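You operate a simulated robot arm through the tools that you are given. There is no shell and no other tool.

You are at the controls of a simulated robot arm. One attempt, no reset.

TASK
Swap the dry drawer's green cartridge for the orange one, shut it and watch the damp reach 20 %.
Fine: the old one goes in the small tote.

Only the result counts: the job must be done as asked and must still hold three seconds after the hand-in. Knocking over, shifting, dropping, spilling or breaking anything else fails it.

THE ROBOT
A 7-joint arm with a two-finger parallel gripper, fixed in place. Base frame: the origin is on the floor under the middle of its stand, x ahead of it, y to its left, z up. Lengths are in m, angles in degrees, forces in N, time in s.
With the tool pointing down near the work surface it reaches from about 0.26 to 0.68 m from the base axis. Its first joint turns from -66.0 to 66.0 degrees. Payload 1.57 kg.
The TCP is the grasp point between the finger pads, 0.03 m short of the fingertips. In the tool frame z runs along the fingers and y along their closing line. Largest opening 0.11 m; finger width 0.024, thickness 0.012; the body of the gripper, 0.048 by 0.112 m, starts 0.078 m behind the TCP.
Orientation is that of the tool frame in the base frame, as [roll, pitch, yaw] about the fixed x, y, z axes, in that order (R = Rz(yaw) Ry(pitch) Rx(roll)). With the fingers straight down and closing along the base's y, the tool's x points along the base's -x, its y along +y and its z along -z.

THE INTERFACE
- The arm moves only by the tool play_rows. Its argument "rows" is one flat list of numbers, 6 for each row, row after row: the shift along the tool's x, y, z in units of 300 mm (1.0 is 300 mm), then the turn, a rotation vector about the tool's x, y, z in units of 90 degrees (1.0 is 90 degrees). In form: [tx, ty, tz, ax, ay, az, tx, ty, tz, ax, ay, az, ...]. A call has 1 to 20 rows; each row is the pose to reach, as a shift and turn from the pose commanded when the call began, along the tool's axes at that moment. "jaw" is the opening, from 0 (shut) to 1 (fully open), set as the call begins (left out, the last holds). A call with a number of a shift or a turn outside -1 to 1 is refused whole. Rows are played at 5 a second. More than 0.05 m and 8.6 degrees between two rows, or a gripper value outside its range, and nothing of the call is played. Where a pose cannot be reached the arm comes as near as it can. A force on the tool above 40 N (or 10 N above the force at the start of the call, whichever is more), or a blocked arm, ends the call early, and 0.2 s more pass. Each finger travels about 0.108 m/s and halts on what it meets, pressing with about 25 N; the grip force reading is that of the motor and also rises with nothing between the fingers. The clock runs only during rows and for 0.2 s after the last one: add rows that repeat a pose to give the fingers time. It gives the time, the measured TCP pose, the force on the tool (base axes), the opening and the grip force at its end, in the units of the frame above (readings bear some noise), with the torque about the TCP (base axes, N m) and any sound that the robot's microphone picked up.
- Cameras (640 x 400 px; columns grow to the right, rows downward): "scene" is fixed at [0.1716, -0.401, 1.3975]; the picture's right is [0.68, -0.73, 0.00], its down [-0.47, -0.44, -0.76] and it looks along [0.55, 0.52, -0.65] (base axes); focal length 358 px, centre (320, 200). "wrist" rides on the gripper at [0.07, 0.016, -0.141] in the tool frame; the picture's right is [-0.23, 0.97, 0.00], its down [-0.86, -0.20, -0.48] and it looks along [-0.47, -0.11, 0.88] (tool axes); focal length 222 px, centre (320, 200). There is no depth. A picture from a camera that has moved, and an enlarged one, comes with that camera's place and axes in the base frame and with its lens.
- camera(camera): a new picture of that camera. It takes no simulated time.
- zoom(camera, box): a new picture of the part [left, top, right, bottom] of that camera's present view, enlarged. It takes no simulated time.
- sign_off(): hands the job in; it is judged then, once.

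Places have to be worked out from the pictures, the camera data and where the tool is seen. Open the gripper and draw the arm clear of the work before you hand the job in, unless the task says otherwise.

The tools are called by a JSON object that holds its "name" and its "arguments". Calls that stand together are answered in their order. play_rows: Moves the arm, as the interface text tells. Its arguments: {"type":"object","properties":{"rows":{"type":"array","items":{"type":"number"}},"jaw":{"type":"number"}},"required":["rows"]} The other tools are called the same way: camera (camera) takes a picture; zoom (camera, box) takes an enlarged picture of a part of a camera's view; sign_off () hands the job in.

At the start:

```text
time_s: 0.0
eef_pos: [0.4242, -0.024, 1.0573]
tcp_rot: [-180.0, 0.0, 179.9]
wrist_force: [0.2, 0.3, -0.4]
torque: [0.01, 0.01, -0.01]
width: 0.1103
grasp_force: 0.0
```

scene: 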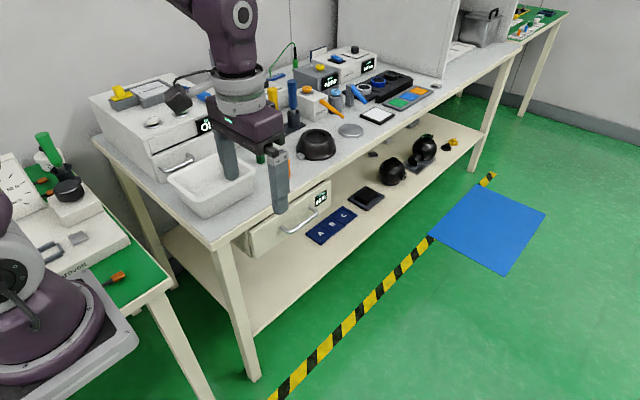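
wrist: 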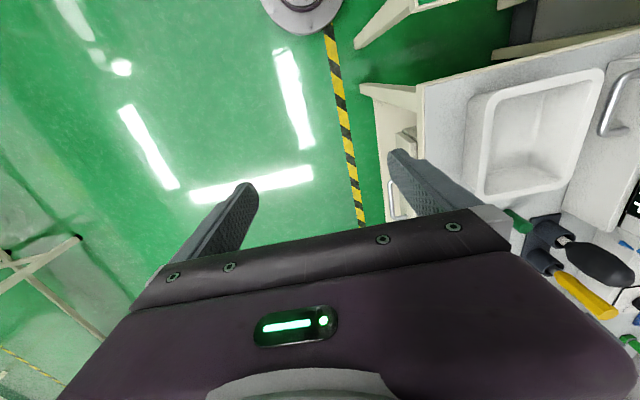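

I'll first look closer at the bench to find the dry drawer, the cartridges and the tote.

{"name": "zoom", "arguments": {"camera": "scene", "box": [80, 60, 280, 220]}}

{"name": "zoom", "arguments": {"camera": "scene", "box": [260, 30, 460, 160]}}

{"name": "zoom", "arguments": {"camera": "scene", "box": [220, 120, 480, 280]}}

```text
2.50 times, centred on (180, 140) of scene
camera zoom: at [0.1716, -0.401, 1.3975], right [0.68, -0.73, 0.0], down [-0.47, -0.44, -0.76], along [0.55, 0.52, -0.65], focal length 896 px, centre (670, 350)
```

zoom: 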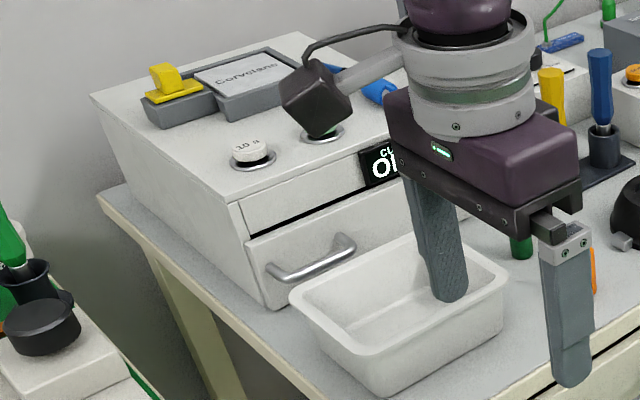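

```text
3.08 times, centred on (360, 95) of scene
camera zoom: at [0.1716, -0.401, 1.3975], right [0.68, -0.73, 0.0], down [-0.47, -0.44, -0.76], along [0.55, 0.52, -0.65], focal length 1102 px, centre (197, 523)
```

zoom: 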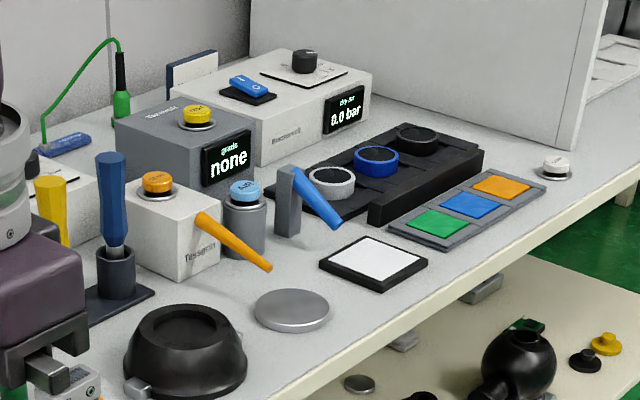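

```text
2.46 times, centred on (350, 200) of scene
camera zoom: at [0.1716, -0.401, 1.3975], right [0.68, -0.73, 0.0], down [-0.47, -0.44, -0.76], along [0.55, 0.52, -0.65], focal length 882 px, centre (246, 200)
```

zoom: 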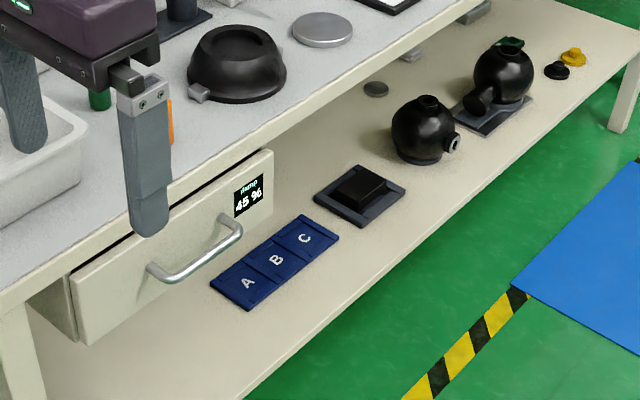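

The drawer under the bench shows "damp 45 %", so it is the dry drawer. The gripper hides the part of the bench where I saw something orange and something green, so I'll zoom on the wrist view and the hidden area.

{"name": "zoom", "arguments": {"camera": "wrist", "box": [440, 40, 640, 360]}}

{"name": "zoom", "arguments": {"camera": "scene", "box": [235, 130, 335, 200]}}

{"name": "zoom", "arguments": {"camera": "scene", "box": [0, 120, 140, 300]}}

```text
1.25 times, centred on (540, 200) of wrist
camera zoom: at [0.3545, -0.0067, 1.1987], right [0.23, 0.97, 0.0], down [0.86, -0.2, 0.48], along [0.47, -0.11, -0.88], focal length 278 px, centre (45, 200)
```

zoom: 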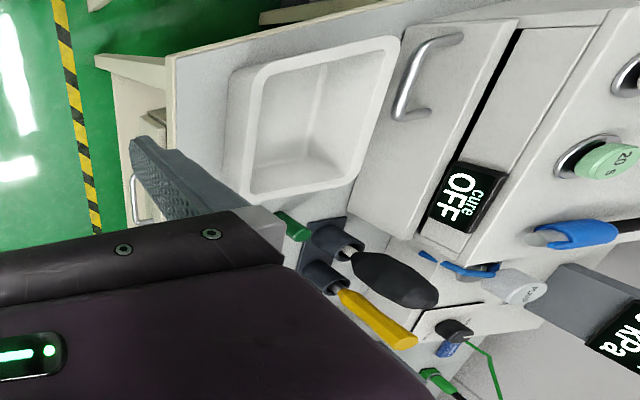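

```text
5.71 times, centred on (285, 165) of scene
camera zoom: at [0.1716, -0.401, 1.3975], right [0.68, -0.73, 0.0], down [-0.47, -0.44, -0.76], along [0.55, 0.52, -0.65], focal length 2047 px, centre (520, 400)
```

zoom: 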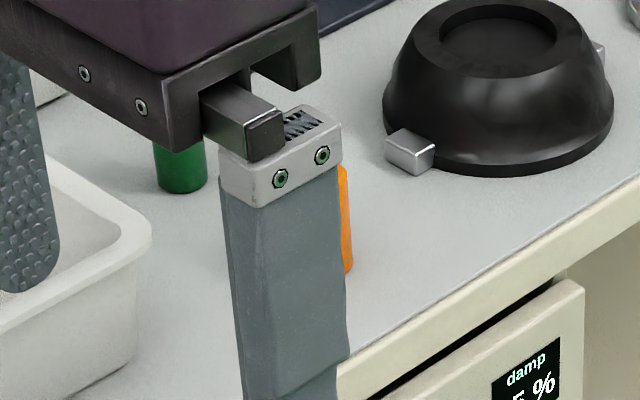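

```text
2.22 times, centred on (70, 210) of scene
camera zoom: at [0.1716, -0.401, 1.3975], right [0.68, -0.73, 0.0], down [-0.47, -0.44, -0.76], along [0.55, 0.52, -0.65], focal length 796 px, centre (876, 178)
```

zoom: 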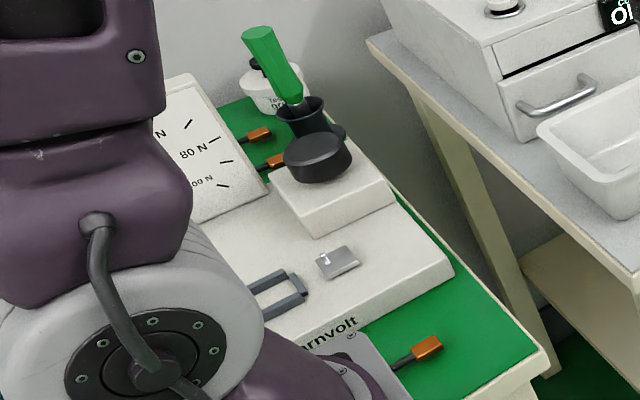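

The display on the bench-top unit reads "cure OFF", so it isn't the dry drawer. A green cylinder and an orange object stand on the bench next to the tote, behind the gripper, so I'll draw the arm back in -x and up to see them.

{"name": "play_rows", "arguments": {"rows": [0.13, 0, -0.05, 0, 0, 0, 0.26, 0, -0.1, 0, 0, 0, 0.39, 0, -0.15, 0, 0, 0, 0.39, 0, -0.15, 0, 0, 0]}}

{"name": "camera", "arguments": {"camera": "scene"}}

{"name": "camera", "arguments": {"camera": "wrist"}}

```text
time_s: 1.0
eef_pos: [0.3067, -0.0235, 1.1024]
tcp_rot: [-180.0, 0.1, -180.0]
wrist_force: [0.5, 0.3, -0.3]
torque: [0.0, 0.03, 0.01]
width: 0.1101
grasp_force: 0.1
```

```text
taken
```

scene: 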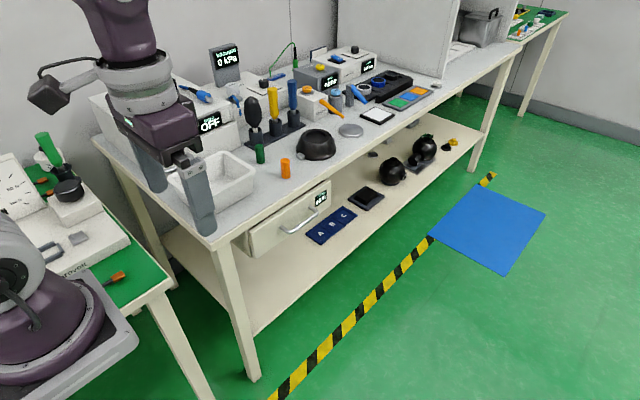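

```text
taken
camera wrist: at [0.2363, -0.0069, 1.2428], right [0.23, 0.97, 0.0], down [0.86, -0.2, 0.48], along [0.47, -0.11, -0.88], focal length 222 px, centre (320, 200)
```

wrist: 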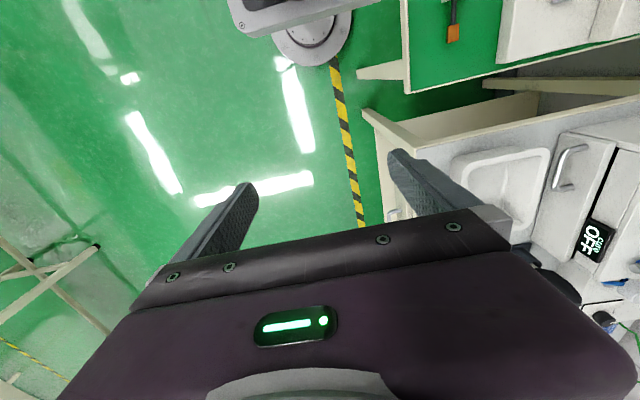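

Now both cylinders can be seen. I'll zoom in to pin down their positions and the drawer geometry.

{"name": "zoom", "arguments": {"camera": "scene", "box": [235, 70, 365, 190]}}

{"name": "zoom", "arguments": {"camera": "scene", "box": [220, 160, 360, 270]}}

{"name": "zoom", "arguments": {"camera": "scene", "box": [140, 120, 300, 260]}}

```text
3.33 times, centred on (300, 130) of scene
camera zoom: at [0.1716, -0.401, 1.3975], right [0.68, -0.73, 0.0], down [-0.47, -0.44, -0.76], along [0.55, 0.52, -0.65], focal length 1194 px, centre (387, 433)
```

zoom: 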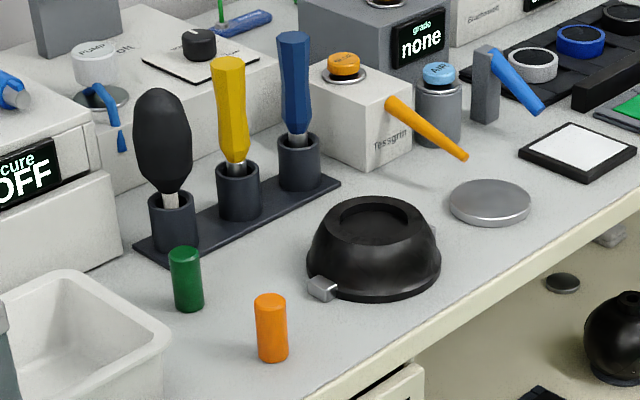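

```text
3.64 times, centred on (290, 215) of scene
camera zoom: at [0.1716, -0.401, 1.3975], right [0.68, -0.73, 0.0], down [-0.47, -0.44, -0.76], along [0.55, 0.52, -0.65], focal length 1303 px, centre (429, 146)
```

zoom: 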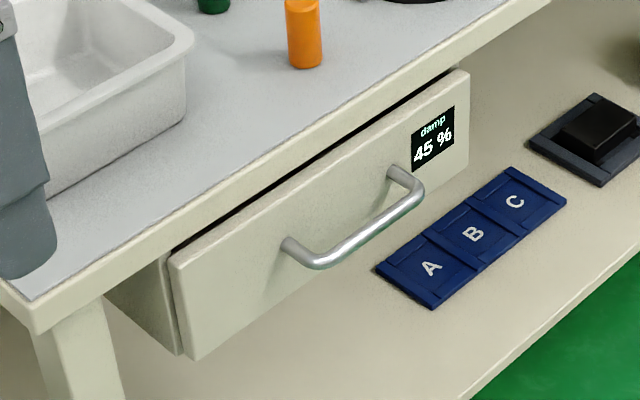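

```text
2.86 times, centred on (220, 190) of scene
camera zoom: at [0.1716, -0.401, 1.3975], right [0.68, -0.73, 0.0], down [-0.47, -0.44, -0.76], along [0.55, 0.52, -0.65], focal length 1024 px, centre (606, 229)
```

zoom: 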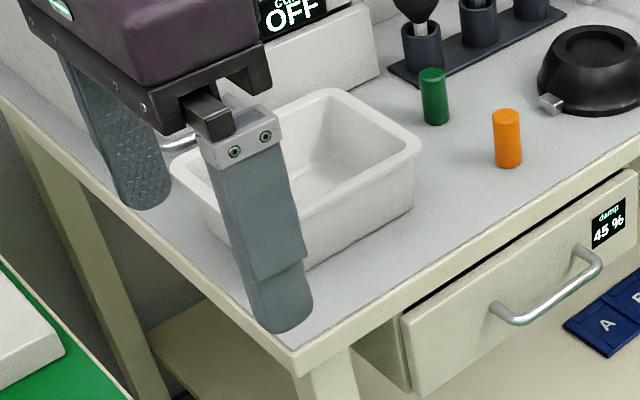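

From the two views I put the bench top near z≈0.81 with its front-left corner at about (0.40, 0.15), and the orange cylinder near (0.68, 0.21). I'll bring the wrist camera over that area, staying high, to refine these figures.

{"name": "play_rows", "arguments": {"rows": [-0.116, 0.083, 0.01, 0, 0, 0, -0.231, 0.165, 0.02, 0, 0, 0, -0.347, 0.248, 0.03, 0, 0, 0, -0.463, 0.33, 0.04, 0, 0, 0, -0.579, 0.413, 0.05, 0, 0, 0, -0.694, 0.495, 0.06, 0, 0, 0, -0.81, 0.578, 0.067, 0, 0, 0, -0.81, 0.578, 0.067, 0, 0, 0]}}

{"name": "camera", "arguments": {"camera": "wrist"}}

{"name": "camera", "arguments": {"camera": "scene"}}

```text
time_s: 2.8
eef_pos: [0.55, 0.1507, 1.0844]
tcp_rot: [180.0, -0.1, 180.0]
wrist_force: [-0.1, 0.1, 0.8]
torque: [-0.03, 0.01, 0.0]
width: 0.11
grasp_force: 0.0
```

```text
taken
camera wrist: at [0.4797, 0.1672, 1.2242], right [0.23, 0.97, 0.0], down [0.86, -0.2, 0.48], along [0.47, -0.11, -0.88], focal length 222 px, centre (320, 200)
```

wrist: 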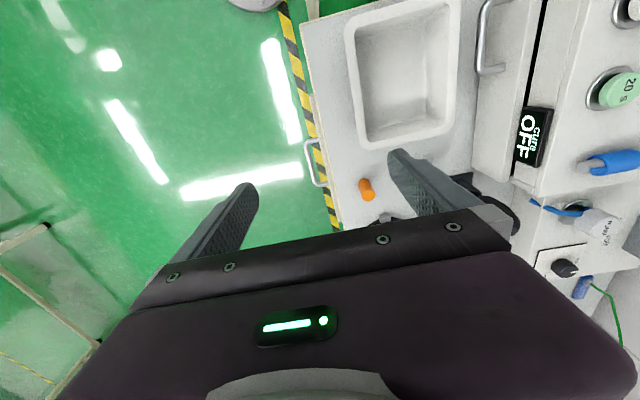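

```text
taken
```

scene: 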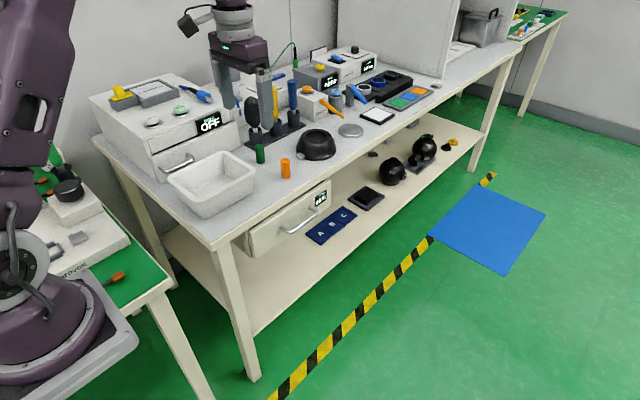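

Orange, the handle, the tote and the bench corner are all in the wrist view now. I'll zoom in for precise pixels.

{"name": "zoom", "arguments": {"camera": "wrist", "box": [290, 110, 450, 230]}}

{"name": "zoom", "arguments": {"camera": "wrist", "box": [290, 0, 490, 160]}}

{"name": "zoom", "arguments": {"camera": "scene", "box": [150, 130, 310, 260]}}

```text
3.33 times, centred on (370, 170) of wrist
camera zoom: at [0.4797, 0.1672, 1.2242], right [0.23, 0.97, 0.0], down [0.86, -0.2, 0.48], along [0.47, -0.11, -0.88], focal length 740 px, centre (153, 300)
```

zoom: 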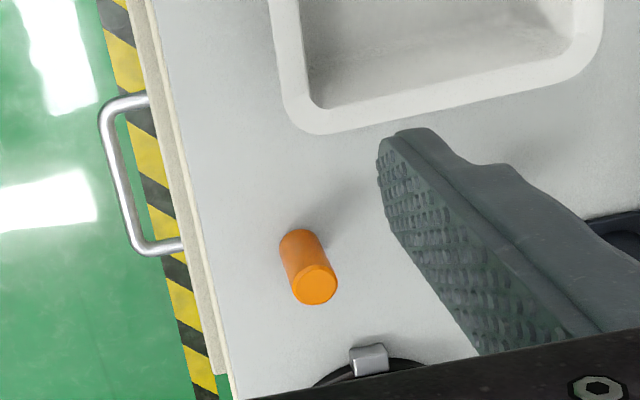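

```text
2.50 times, centred on (390, 80) of wrist
camera zoom: at [0.4797, 0.1672, 1.2242], right [0.23, 0.97, 0.0], down [0.86, -0.2, 0.48], along [0.47, -0.11, -0.88], focal length 555 px, centre (145, 500)
```

zoom: 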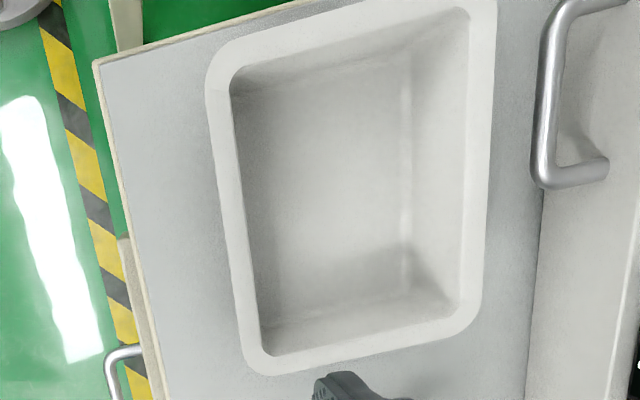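

```text
3.08 times, centred on (230, 195) of scene
camera zoom: at [0.1716, -0.401, 1.3975], right [0.68, -0.73, 0.0], down [-0.47, -0.44, -0.76], along [0.55, 0.52, -0.65], focal length 1102 px, centre (597, 215)
```

zoom: 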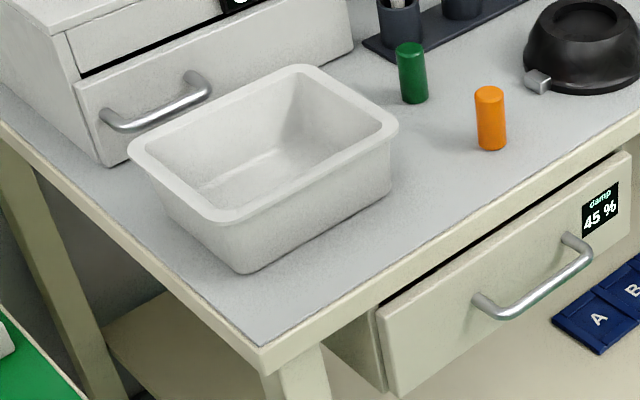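

The triangulation is consistent: bench top z≈0.80 with its front edge at y≈0.153, orange at (0.690, 0.214) with its top at 0.853, and the handle bar at about (0.637, 0.10, 0.739), running along x from 0.59 to 0.695. I'll narrow the jaw and move to above the handle.

{"name": "play_rows", "arguments": {"rows": [-0.117, -0.085, 0, 0, 0, 0, -0.2333, -0.169, 0, 0, 0, 0, -0.2333, -0.169, 0.1667, 0, 0, 0, -0.2333, -0.169, 0.3333, 0, 0, 0, -0.2333, -0.169, 0.5, 0, 0, 0, -0.2333, -0.169, 0.667, 0, 0, 0, -0.2333, -0.169, 0.667, 0, 0, 0], "jaw": 0.33}}

{"name": "camera", "arguments": {"camera": "wrist"}}

{"name": "camera", "arguments": {"camera": "scene"}}

```text
refused: row 6 steps farther than a row can; nothing moved
```

```text
taken
camera wrist: at [0.4797, 0.1672, 1.2242], right [0.23, 0.97, 0.0], down [0.86, -0.2, 0.48], along [0.47, -0.11, -0.88], focal length 222 px, centre (320, 200)
```

wrist: 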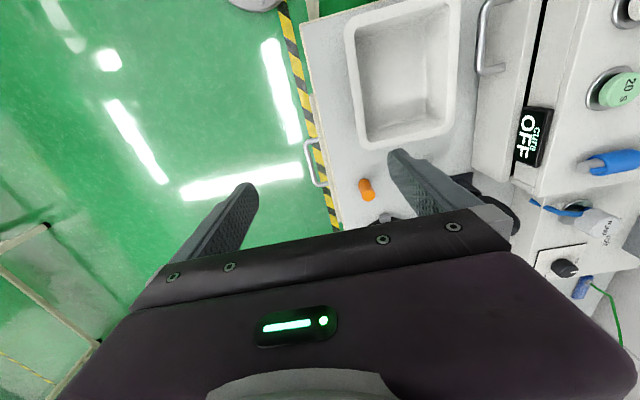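

```text
taken
```

scene: 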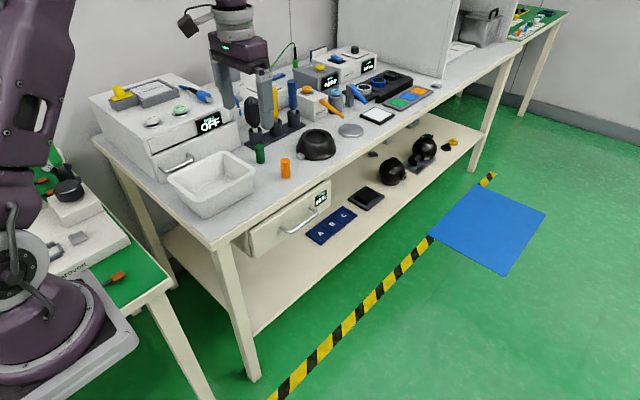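

The call was refused because one row stepped slightly over 50 mm. I'll send the same path again with smaller steps.

{"name": "play_rows", "arguments": {"rows": [-0.117, -0.085, 0, 0, 0, 0, -0.2333, -0.169, 0, 0, 0, 0, -0.2333, -0.169, 0.15, 0, 0, 0, -0.2333, -0.169, 0.3, 0, 0, 0, -0.2333, -0.169, 0.45, 0, 0, 0, -0.2333, -0.169, 0.6, 0, 0, 0, -0.2333, -0.169, 0.667, 0, 0, 0, -0.2333, -0.169, 0.667, 0, 0, 0], "jaw": 0.33}}

{"name": "camera", "arguments": {"camera": "wrist"}}

{"name": "camera", "arguments": {"camera": "scene"}}

```text
time_s: 4.6
eef_pos: [0.6216, 0.098, 0.8821]
tcp_rot: [-180.0, 0.0, -180.0]
wrist_force: [0.1, -0.7, -0.1]
torque: [-0.03, 0.0, 0.0]
width: 0.0365
grasp_force: 0.1
```

```text
taken
camera wrist: at [0.5515, 0.1162, 1.023], right [0.23, 0.97, 0.0], down [0.86, -0.2, 0.48], along [0.47, -0.11, -0.88], focal length 222 px, centre (320, 200)
```

wrist: 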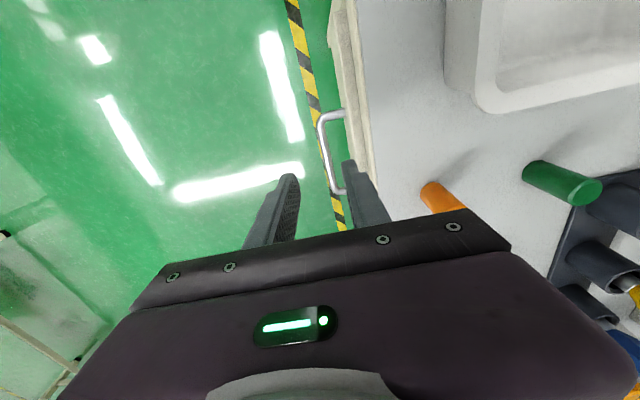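

```text
taken
```

scene: 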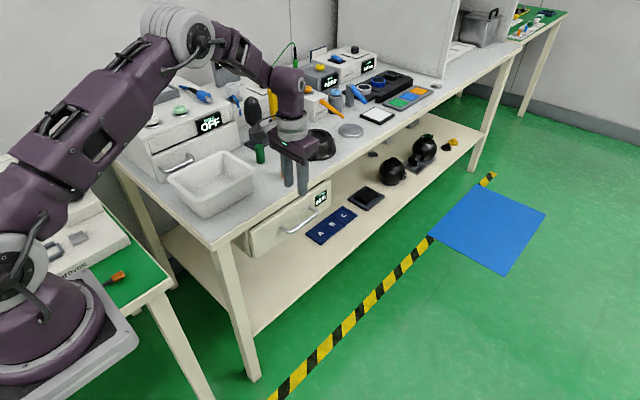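

I'm above the handle at 0.88 height, and I'll zoom to check the fingers against the handle bar before going lower.

{"name": "zoom", "arguments": {"camera": "wrist", "box": [260, 90, 420, 240]}}

{"name": "zoom", "arguments": {"camera": "scene", "box": [250, 120, 350, 250]}}

```text
2.67 times, centred on (340, 165) of wrist
camera zoom: at [0.5515, 0.1162, 1.023], right [0.23, 0.97, 0.0], down [0.86, -0.2, 0.48], along [0.47, -0.11, -0.88], focal length 592 px, centre (267, 293)
```

zoom: 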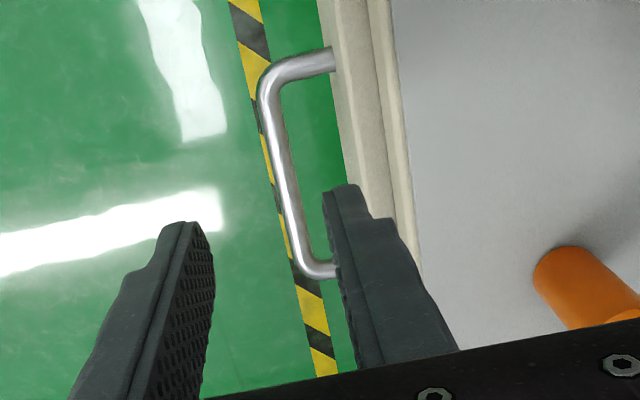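

```text
3.08 times, centred on (300, 185) of scene
camera zoom: at [0.1716, -0.401, 1.3975], right [0.68, -0.73, 0.0], down [-0.47, -0.44, -0.76], along [0.55, 0.52, -0.65], focal length 1102 px, centre (382, 246)
```

zoom: 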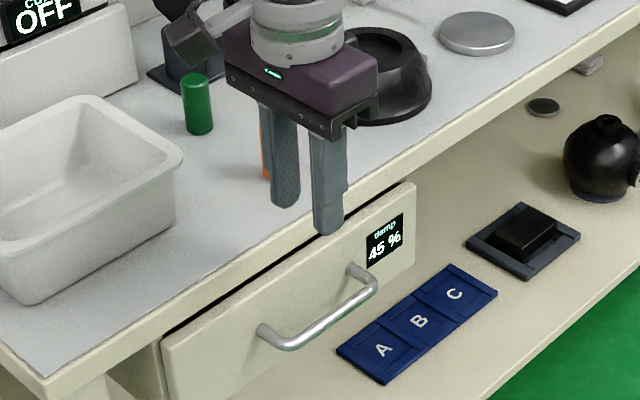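

The bar centreline works out at y≈0.105, x 0.60–0.69, and the drawer face at y≈0.138. I'll narrow the jaw to about 28 mm and lower the fingers astride the bar.

{"name": "play_rows", "arguments": {"rows": [-0.06, 0.022, 0, 0, 0, 0, -0.06, 0.022, 0.117, 0, 0, 0, -0.06, 0.022, 0.233, 0, 0, 0, -0.06, 0.022, 0.35, 0, 0, 0, -0.06, 0.022, 0.467, 0, 0, 0, -0.06, 0.022, 0.467, 0, 0, 0], "jaw": 0.26}}

{"name": "zoom", "arguments": {"camera": "wrist", "box": [220, 90, 420, 240]}}

{"name": "zoom", "arguments": {"camera": "scene", "box": [240, 120, 360, 250]}}

```text
time_s: 6.0
eef_pos: [0.6388, 0.1052, 0.742]
tcp_rot: [-180.0, 0.0, -179.9]
wrist_force: [-0.1, -0.7, 0.4]
torque: [0.02, -0.04, -0.02]
width: 0.0287
grasp_force: 0.1
```

```text
2.67 times, centred on (320, 165) of wrist
camera zoom: at [0.5703, 0.1217, 0.8828], right [0.23, 0.97, 0.0], down [0.86, -0.2, 0.48], along [0.47, -0.11, -0.88], focal length 592 px, centre (320, 293)
```

zoom: 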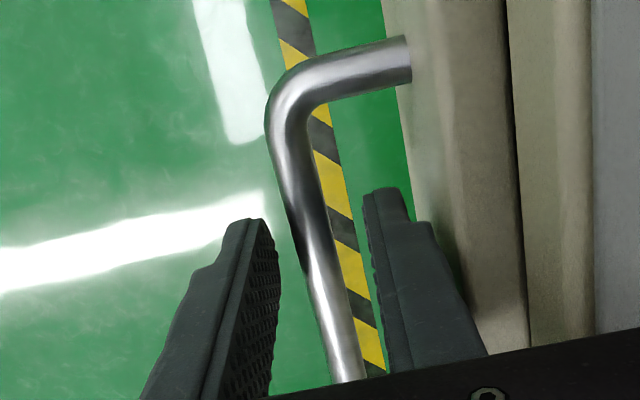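

```text
3.08 times, centred on (300, 185) of scene
camera zoom: at [0.1716, -0.401, 1.3975], right [0.68, -0.73, 0.0], down [-0.47, -0.44, -0.76], along [0.55, 0.52, -0.65], focal length 1102 px, centre (382, 246)
```

zoom: 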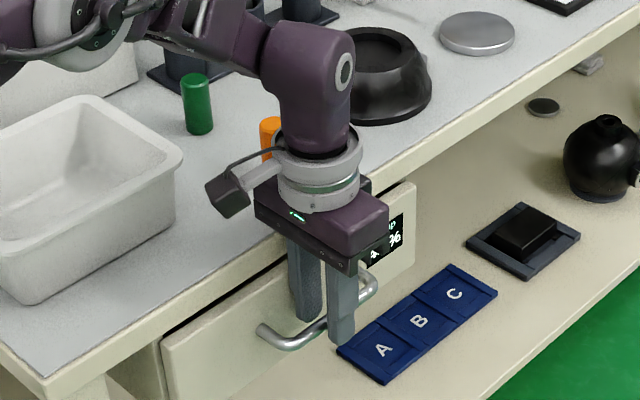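

The fingers straddle the bar between the drawer face and the outside, with no contact forces. I'll close on the bar.

{"name": "play_rows", "arguments": {"rows": [0, 0, 0, 0, 0, 0, 0, 0, 0, 0, 0, 0, 0, 0, 0, 0, 0, 0], "jaw": 0.0}}

```text
time_s: 6.8
eef_pos: [0.64, 0.1047, 0.7424]
tcp_rot: [-179.9, -0.1, -179.8]
wrist_force: [2.3, -5.7, -4.9]
torque: [-0.14, -0.22, 0.76]
width: 0.0117
grasp_force: 29.3
```

The bar is gripped at 11.7 mm wide, so I'll pull gently toward -y by 6 cm first and watch the force.

{"name": "play_rows", "arguments": {"rows": [0, -0.03, 0, 0, 0, 0, 0, -0.07, 0, 0, 0, 0, 0, -0.12, 0, 0, 0, 0, 0, -0.17, 0, 0, 0, 0, 0, -0.2, 0, 0, 0, 0]}}

{"name": "zoom", "arguments": {"camera": "scene", "box": [220, 100, 380, 260]}}

```text
time_s: 8.0
eef_pos: [0.6399, 0.0455, 0.742]
tcp_rot: [180.0, 0.1, -179.9]
wrist_force: [19.7, 0.9, -12.9]
torque: [0.0, -0.46, 0.7]
width: 0.0119
grasp_force: 29.5
```

```text
2.50 times, centred on (300, 180) of scene
camera zoom: at [0.1723, -0.401, 1.3975], right [0.68, -0.73, 0.0], down [-0.47, -0.44, -0.76], along [0.55, 0.52, -0.65], focal length 896 px, centre (370, 250)
```

zoom: 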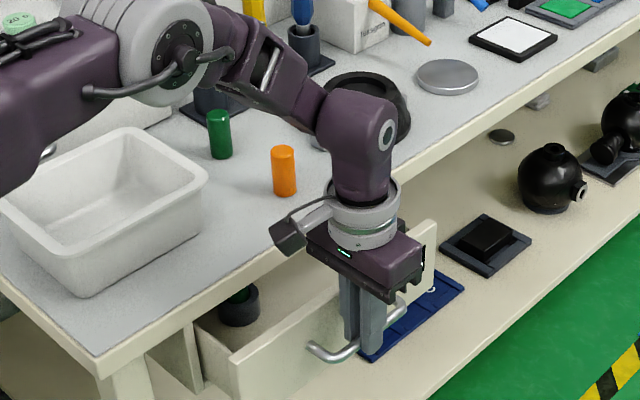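

The drawer slides freely and has opened 6 cm, and I can see a holder with a green cartridge inside it. I'll keep pulling, with small offsets to relieve the side load.

{"name": "play_rows", "arguments": {"rows": [-0.004, -0.02, 0.003, 0, 0, 0, -0.005, -0.06, 0.004, 0, 0, 0, -0.005, -0.1, 0.004, 0, 0, 0, -0.005, -0.14, 0.004, 0, 0, 0, -0.005, -0.18, 0.004, 0, 0, 0, -0.005, -0.2, 0.004, 0, 0, 0]}}

{"name": "camera", "arguments": {"camera": "scene"}}

{"name": "zoom", "arguments": {"camera": "scene", "box": [200, 160, 380, 290]}}

```text
time_s: 9.4
eef_pos: [0.6385, -0.0131, 0.7419]
tcp_rot: [180.0, -0.1, -179.9]
wrist_force: [-2.4, -0.2, 15.0]
torque: [0.02, -0.21, 0.68]
width: 0.0119
grasp_force: 29.3
```

```text
taken
```

scene: 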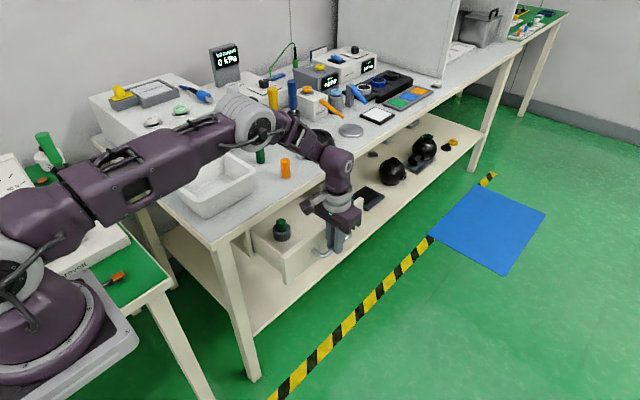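

```text
3.08 times, centred on (290, 225) of scene
camera zoom: at [0.1713, -0.401, 1.3976], right [0.68, -0.73, 0.0], down [-0.47, -0.44, -0.76], along [0.55, 0.52, -0.65], focal length 1102 px, centre (412, 123)
```

zoom: 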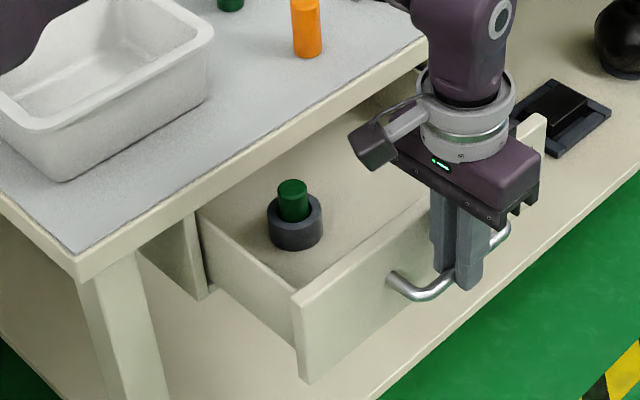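

The drawer is out by about 12 cm, and I judge the holder with the green cartridge to be near (0.60, 0.14). I'll pull about 5 cm more so it comes clear of the bench edge.

{"name": "play_rows", "arguments": {"rows": [0, -0.03, -0.002, 0, 0, 0, 0, -0.07, -0.002, 0, 0, 0, 0, -0.11, -0.002, 0, 0, 0, 0, -0.15, -0.002, 0, 0, 0, 0, -0.18, -0.002, 0, 0, 0, 0, -0.18, -0.002, 0, 0, 0]}}

{"name": "zoom", "arguments": {"camera": "scene", "box": [200, 160, 380, 290]}}

```text
time_s: 10.8
eef_pos: [0.6402, -0.0679, 0.7414]
tcp_rot: [-179.9, 0.0, -179.9]
wrist_force: [0.6, 0.1, -4.0]
torque: [0.08, -0.56, 0.66]
width: 0.012
grasp_force: 29.4
```

```text
3.08 times, centred on (290, 225) of scene
camera zoom: at [0.1717, -0.401, 1.3975], right [0.68, -0.73, 0.0], down [-0.47, -0.44, -0.76], along [0.55, 0.52, -0.65], focal length 1102 px, centre (412, 123)
```

zoom: 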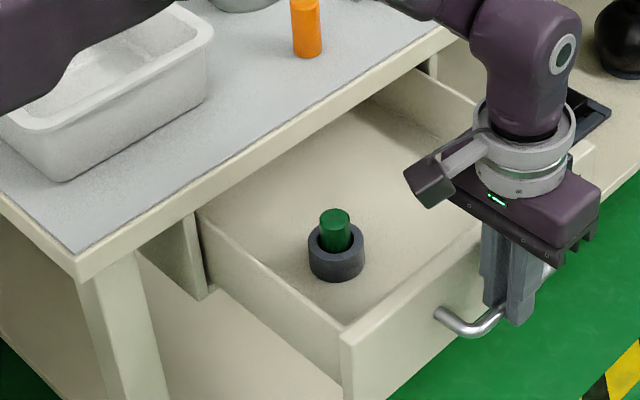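

The drawer is open about 17 cm and the holder is fully in front of the bench edge. I'll release the handle and rise straight up.

{"name": "play_rows", "arguments": {"rows": [0, 0, 0, 0, 0, 0, 0, 0, 0, 0, 0, 0], "jaw": 0.26}}

{"name": "play_rows", "arguments": {"rows": [0, 0, -0.1, 0, 0, 0, 0, 0, -0.25, 0, 0, 0, 0, 0, -0.4, 0, 0, 0, 0, 0, -0.55, 0, 0, 0, 0, 0, -0.7, 0, 0, 0, 0, 0, -0.8, 0, 0, 0, 0, 0, -0.8, 0, 0, 0]}}

{"name": "camera", "arguments": {"camera": "wrist"}}

{"name": "camera", "arguments": {"camera": "scene"}}

```text
time_s: 11.4
eef_pos: [0.6397, -0.0678, 0.7411]
tcp_rot: [-180.0, 0.0, 180.0]
wrist_force: [0.5, 0.2, -0.7]
torque: [-0.02, 0.02, -0.02]
width: 0.0286
grasp_force: 0.1
```

```text
time_s: 13.0
eef_pos: [0.64, -0.069, 0.9799]
tcp_rot: [180.0, 0.0, 180.0]
wrist_force: [-0.3, -0.3, 0.3]
torque: [0.01, 0.02, -0.01]
width: 0.0285
grasp_force: 0.0
```

```text
taken
camera wrist: at [0.5696, -0.0521, 1.1213], right [0.23, 0.97, 0.0], down [0.86, -0.2, 0.48], along [0.47, -0.11, -0.88], focal length 222 px, centre (320, 200)
```

wrist: 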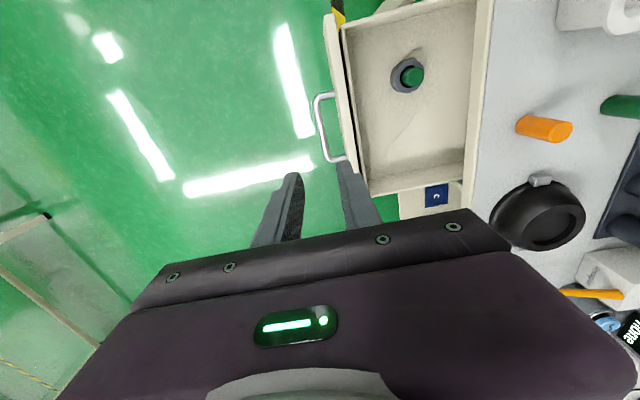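

```text
taken
```

scene: 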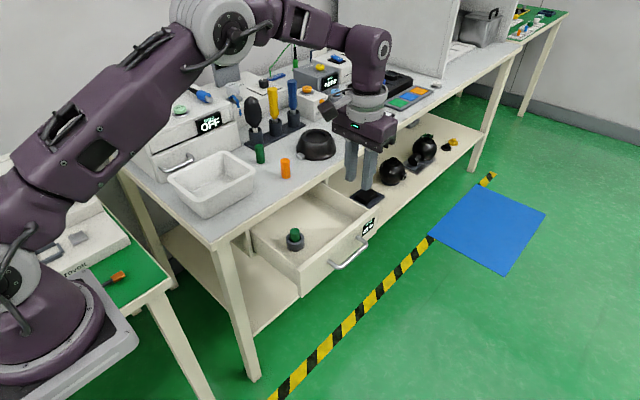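

The drawer stayed open. I'll zoom on the holder from both cameras to locate it and on the display.

{"name": "zoom", "arguments": {"camera": "wrist", "box": [320, 0, 500, 200]}}

{"name": "zoom", "arguments": {"camera": "scene", "box": [240, 180, 390, 300]}}

```text
2.00 times, centred on (410, 100) of wrist
camera zoom: at [0.5696, -0.0521, 1.1213], right [0.23, 0.97, 0.0], down [0.86, -0.2, 0.48], along [0.47, -0.11, -0.88], focal length 444 px, centre (140, 400)
```

zoom: 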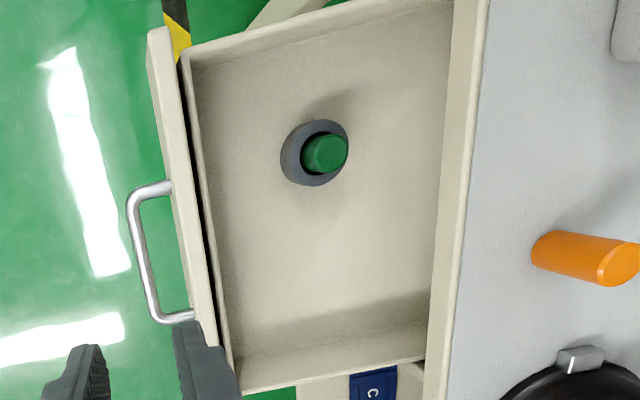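

```text
3.33 times, centred on (315, 240) of scene
camera zoom: at [0.1716, -0.401, 1.3975], right [0.68, -0.73, 0.0], down [-0.47, -0.44, -0.76], along [0.55, 0.52, -0.65], focal length 1194 px, centre (337, 67)
```

zoom: 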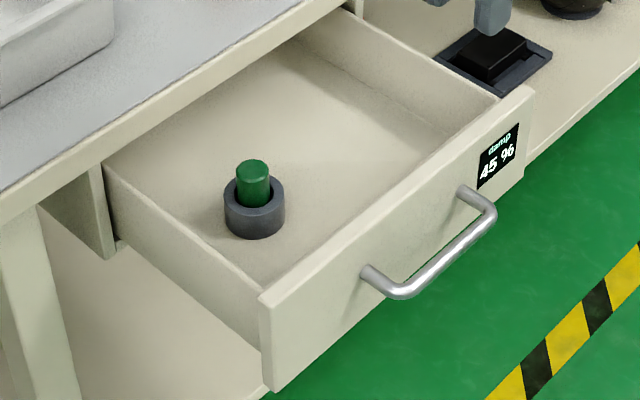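

The green cartridge in the drawer holder triangulates to about (0.599, 0.09), with its top at z≈0.742 and the holder rim at about 0.715; the display still reads 45 %. I'll hover above it with the jaw half open and check the alignment.

{"name": "play_rows", "arguments": {"rows": [0.03, 0.13, 0, 0, 0, 0, 0.06, 0.26, 0, 0, 0, 0, 0.1, 0.4, 0, 0, 0, 0, 0.137, 0.528, 0, 0, 0, 0, 0.137, 0.528, 0.13, 0, 0, 0, 0.137, 0.528, 0.26, 0, 0, 0, 0.137, 0.528, 0.35, 0, 0, 0, 0.137, 0.528, 0.35, 0, 0, 0], "jaw": 0.5}}

{"name": "camera", "arguments": {"camera": "wrist"}}

{"name": "zoom", "arguments": {"camera": "wrist", "box": [230, 60, 470, 230]}}

{"name": "zoom", "arguments": {"camera": "scene", "box": [230, 150, 360, 270]}}

```text
time_s: 14.8
eef_pos: [0.6006, 0.0893, 0.8762]
tcp_rot: [-179.9, 0.0, -180.0]
wrist_force: [-0.5, -1.1, -0.8]
torque: [0.02, 0.02, 0.0]
width: 0.0551
grasp_force: 0.0
```

```text
taken
camera wrist: at [0.5305, 0.1073, 1.0162], right [0.23, 0.97, 0.0], down [0.86, -0.2, 0.48], along [0.47, -0.11, -0.88], focal length 222 px, centre (320, 200)
```

wrist: 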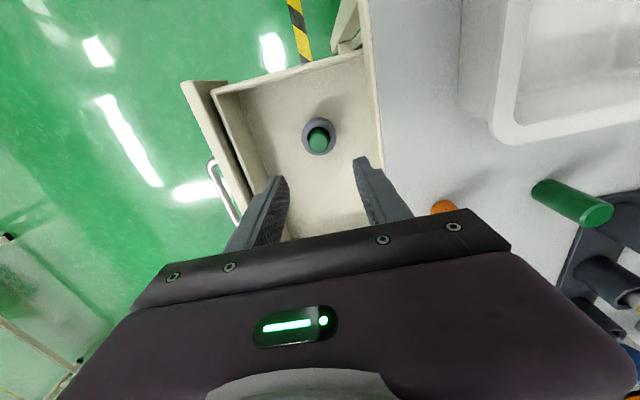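

```text
2.35 times, centred on (350, 145) of wrist
camera zoom: at [0.5305, 0.1073, 1.0162], right [0.23, 0.97, 0.0], down [0.86, -0.2, 0.48], along [0.47, -0.11, -0.88], focal length 523 px, centre (249, 329)
```

zoom: 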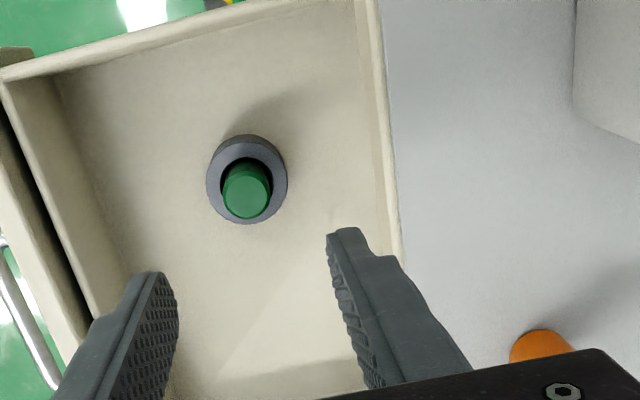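

```text
3.33 times, centred on (295, 210) of scene
camera zoom: at [0.1716, -0.401, 1.3975], right [0.68, -0.73, 0.0], down [-0.47, -0.44, -0.76], along [0.55, 0.52, -0.65], focal length 1194 px, centre (403, 167)
```

zoom: 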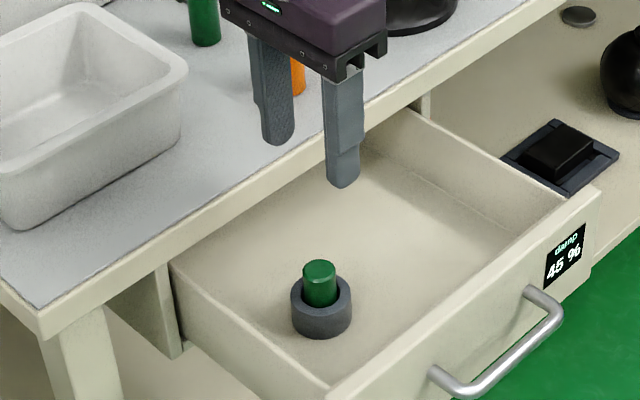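

The cartridge is centred at (0.598, 0.090), about 25 mm in diameter in a holder with a hole of roughly 30 mm. I'll lower so the fingertips stop just above the holder rim, then close on the cartridge.

{"name": "play_rows", "arguments": {"rows": [0.007, 0.004, 0.1, 0, 0, 0, 0.007, 0.004, 0.2, 0, 0, 0, 0.007, 0.004, 0.3, 0, 0, 0, 0.007, 0.004, 0.37, 0, 0, 0, 0.007, 0.004, 0.42, 0, 0, 0, 0.007, 0.004, 0.42, 0, 0, 0]}}

{"name": "zoom", "arguments": {"camera": "wrist", "box": [220, 90, 420, 240]}}

{"name": "zoom", "arguments": {"camera": "scene", "box": [230, 150, 360, 270]}}

```text
time_s: 16.2
eef_pos: [0.5967, 0.0931, 0.7505]
tcp_rot: [-180.0, 0.0, -179.9]
wrist_force: [0.7, 0.1, 0.2]
torque: [0.02, 0.0, 0.01]
width: 0.0551
grasp_force: 0.2
```

```text
2.67 times, centred on (320, 165) of wrist
camera zoom: at [0.5262, 0.109, 0.8907], right [0.23, 0.97, 0.0], down [0.86, -0.2, 0.48], along [0.47, -0.11, -0.88], focal length 592 px, centre (320, 293)
```

zoom: 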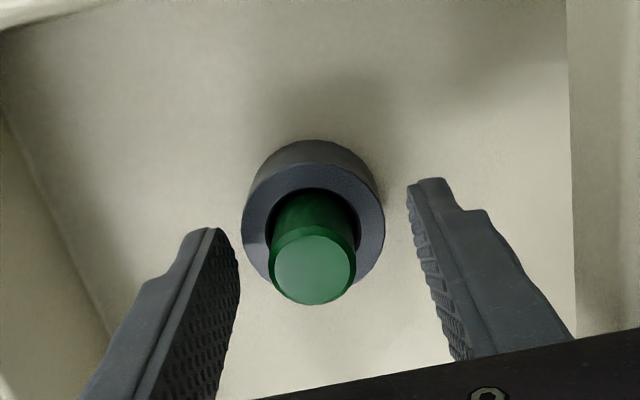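

```text
3.33 times, centred on (295, 210) of scene
camera zoom: at [0.1716, -0.401, 1.3975], right [0.68, -0.73, 0.0], down [-0.47, -0.44, -0.76], along [0.55, 0.52, -0.65], focal length 1194 px, centre (403, 167)
```

zoom: 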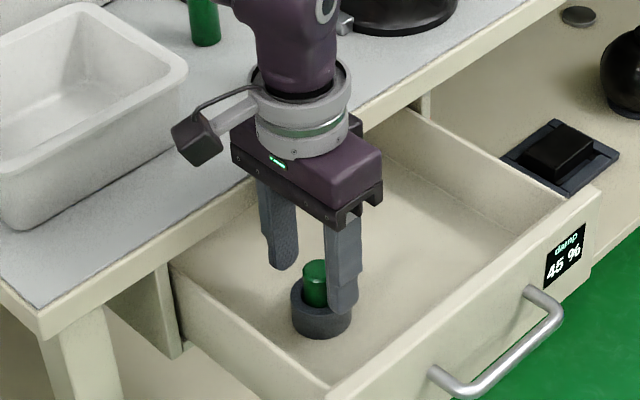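

The cartridge sits between the fingertips, about 2 mm toward -y. I'll nudge over and close.

{"name": "play_rows", "arguments": {"rows": [-0.003, -0.005, 0, 0, 0, 0, -0.003, -0.005, 0, 0, 0, 0, -0.003, -0.005, 0, 0, 0, 0, -0.003, -0.005, 0, 0, 0, 0], "jaw": 0.0}}

{"name": "zoom", "arguments": {"camera": "wrist", "box": [220, 90, 420, 240]}}

```text
time_s: 17.2
eef_pos: [0.5971, 0.0914, 0.7502]
tcp_rot: [-179.9, 0.0, -179.9]
wrist_force: [-0.3, -0.2, -1.1]
torque: [-0.03, 0.0, -0.01]
width: 0.0244
grasp_force: 24.9
```

```text
2.67 times, centred on (320, 165) of wrist
camera zoom: at [0.5273, 0.1077, 0.891], right [0.23, 0.97, 0.0], down [0.86, -0.2, 0.48], along [0.47, -0.11, -0.88], focal length 592 px, centre (320, 293)
```

zoom: 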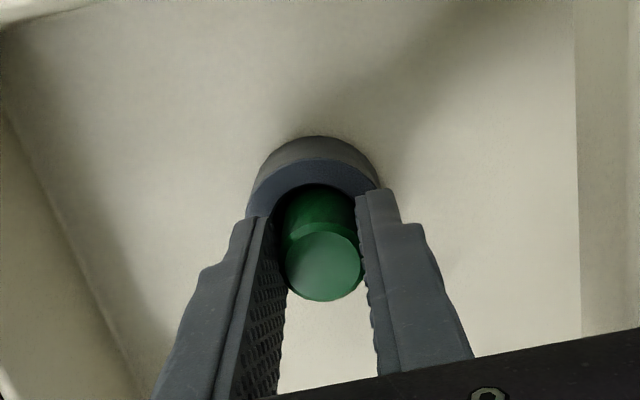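

It's gripped at 24.4 mm. I'll lift straight up slowly at first, then to above bench height.

{"name": "play_rows", "arguments": {"rows": [0, 0, -0.04, 0, 0, 0, 0, 0, -0.1, 0, 0, 0, 0, 0, -0.18, 0, 0, 0, 0, 0, -0.3, 0, 0, 0, 0, 0, -0.44, 0, 0, 0, 0, 0, -0.58, 0, 0, 0, 0, 0, -0.7, 0, 0, 0, 0, 0, -0.75, 0, 0, 0, 0, 0, -0.75, 0, 0, 0]}}

{"name": "camera", "arguments": {"camera": "wrist"}}

{"name": "camera", "arguments": {"camera": "scene"}}

```text
time_s: 19.2
eef_pos: [0.5972, 0.0897, 0.9765]
tcp_rot: [180.0, 0.0, 180.0]
wrist_force: [0.1, 0.8, -0.6]
torque: [-0.02, -0.03, 0.0]
width: 0.0244
grasp_force: 24.6
```

```text
taken
camera wrist: at [0.5277, 0.1071, 1.1169], right [0.23, 0.97, 0.0], down [0.86, -0.2, 0.48], along [0.47, -0.11, -0.88], focal length 222 px, centre (320, 200)
```

wrist: 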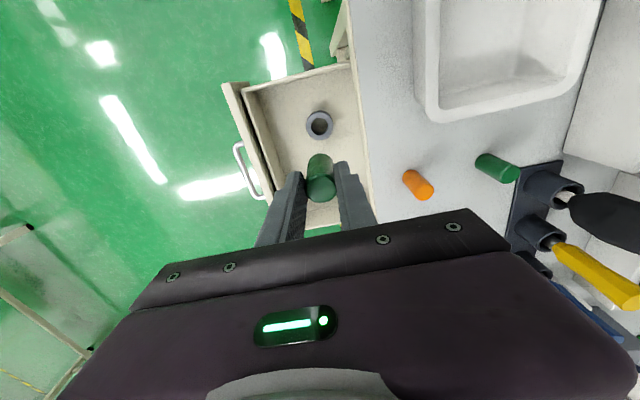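

```text
taken
```

scene: 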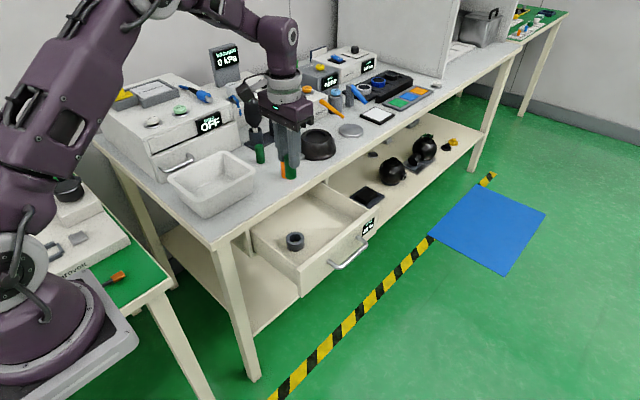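

The green cartridge is out and held, and the holder is empty. I'll zoom to refine the tote's position before moving over it.

{"name": "zoom", "arguments": {"camera": "wrist", "box": [390, 0, 630, 220]}}

{"name": "zoom", "arguments": {"camera": "scene", "box": [150, 130, 310, 230]}}

{"name": "zoom", "arguments": {"camera": "wrist", "box": [230, 80, 400, 240]}}

```text
1.82 times, centred on (510, 110) of wrist
camera zoom: at [0.5277, 0.1071, 1.1169], right [0.23, 0.97, 0.0], down [0.86, -0.2, 0.48], along [0.47, -0.11, -0.88], focal length 404 px, centre (-26, 364)
```

zoom: 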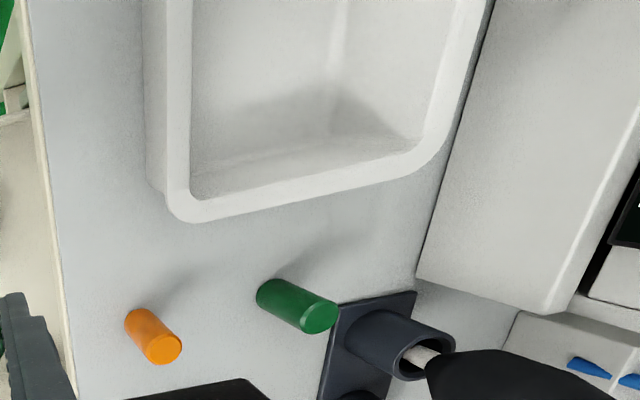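

```text
4.00 times, centred on (230, 180) of scene
camera zoom: at [0.1716, -0.401, 1.3975], right [0.68, -0.73, 0.0], down [-0.47, -0.44, -0.76], along [0.55, 0.52, -0.65], focal length 1433 px, centre (680, 280)
```

zoom: 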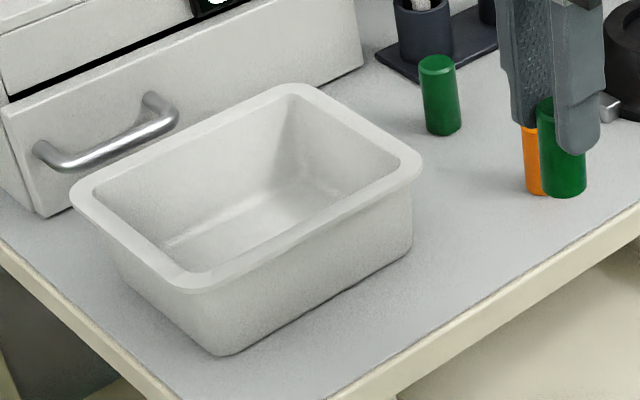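

```text
2.50 times, centred on (315, 160) of wrist
camera zoom: at [0.5277, 0.1071, 1.1169], right [0.23, 0.97, 0.0], down [0.86, -0.2, 0.48], along [0.47, -0.11, -0.88], focal length 555 px, centre (332, 300)
```

zoom: 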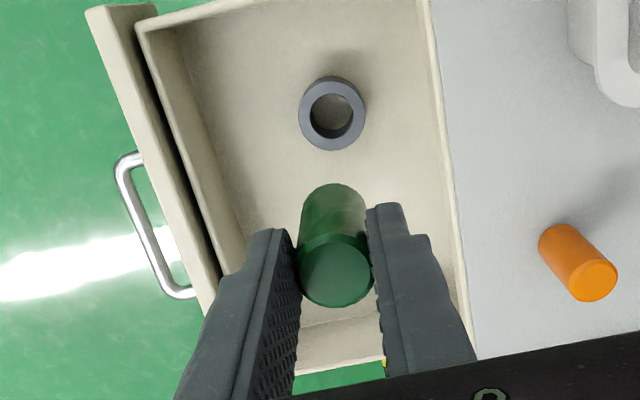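

The tote's rim comes out at z≈0.875, x 0.42–0.59, y 0.21–0.345, with its centre at about (0.506, 0.278). I'll carry the cartridge over the tote at a safe height.

{"name": "play_rows", "arguments": {"rows": [0.06, 0.125, 0, 0, 0, 0, 0.12, 0.25, 0, 0, 0, 0, 0.18, 0.375, 0, 0, 0, 0, 0.24, 0.5, 0, 0, 0, 0, 0.303, 0.625, 0, 0, 0, 0, 0.303, 0.625, 0, 0, 0, 0]}}

{"name": "camera", "arguments": {"camera": "wrist"}}

{"name": "zoom", "arguments": {"camera": "scene", "box": [150, 100, 310, 230]}}

```text
time_s: 20.6
eef_pos: [0.5069, 0.2771, 0.9759]
tcp_rot: [180.0, 0.0, -179.9]
wrist_force: [0.5, 0.5, -0.4]
torque: [0.0, -0.01, 0.01]
width: 0.0244
grasp_force: 24.5
```

```text
taken
camera wrist: at [0.4377, 0.2942, 1.1172], right [0.23, 0.97, 0.0], down [0.86, -0.2, 0.48], along [0.47, -0.11, -0.88], focal length 222 px, centre (320, 200)
```

wrist: 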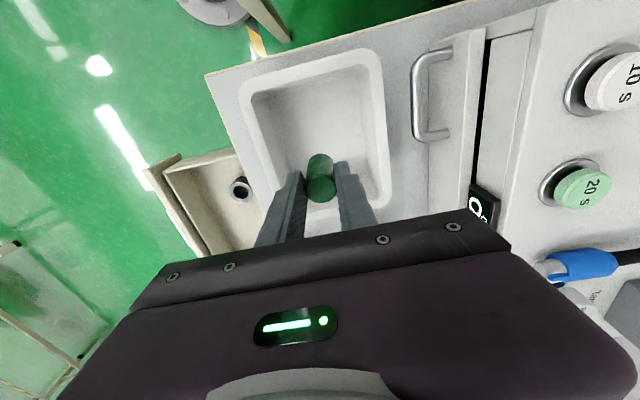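

```text
3.08 times, centred on (230, 165) of scene
camera zoom: at [0.1716, -0.401, 1.3975], right [0.68, -0.73, 0.0], down [-0.47, -0.44, -0.76], along [0.55, 0.52, -0.65], focal length 1102 px, centre (597, 308)
```

zoom: 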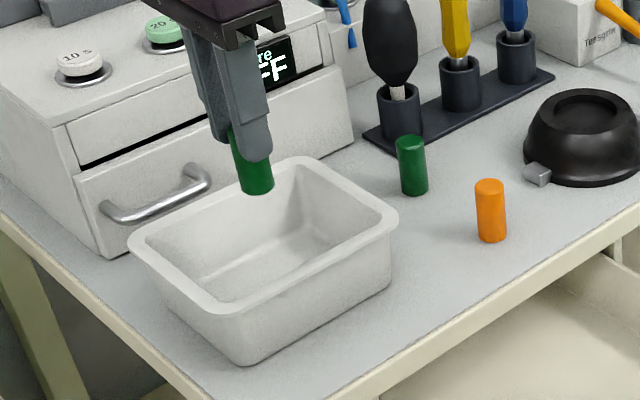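

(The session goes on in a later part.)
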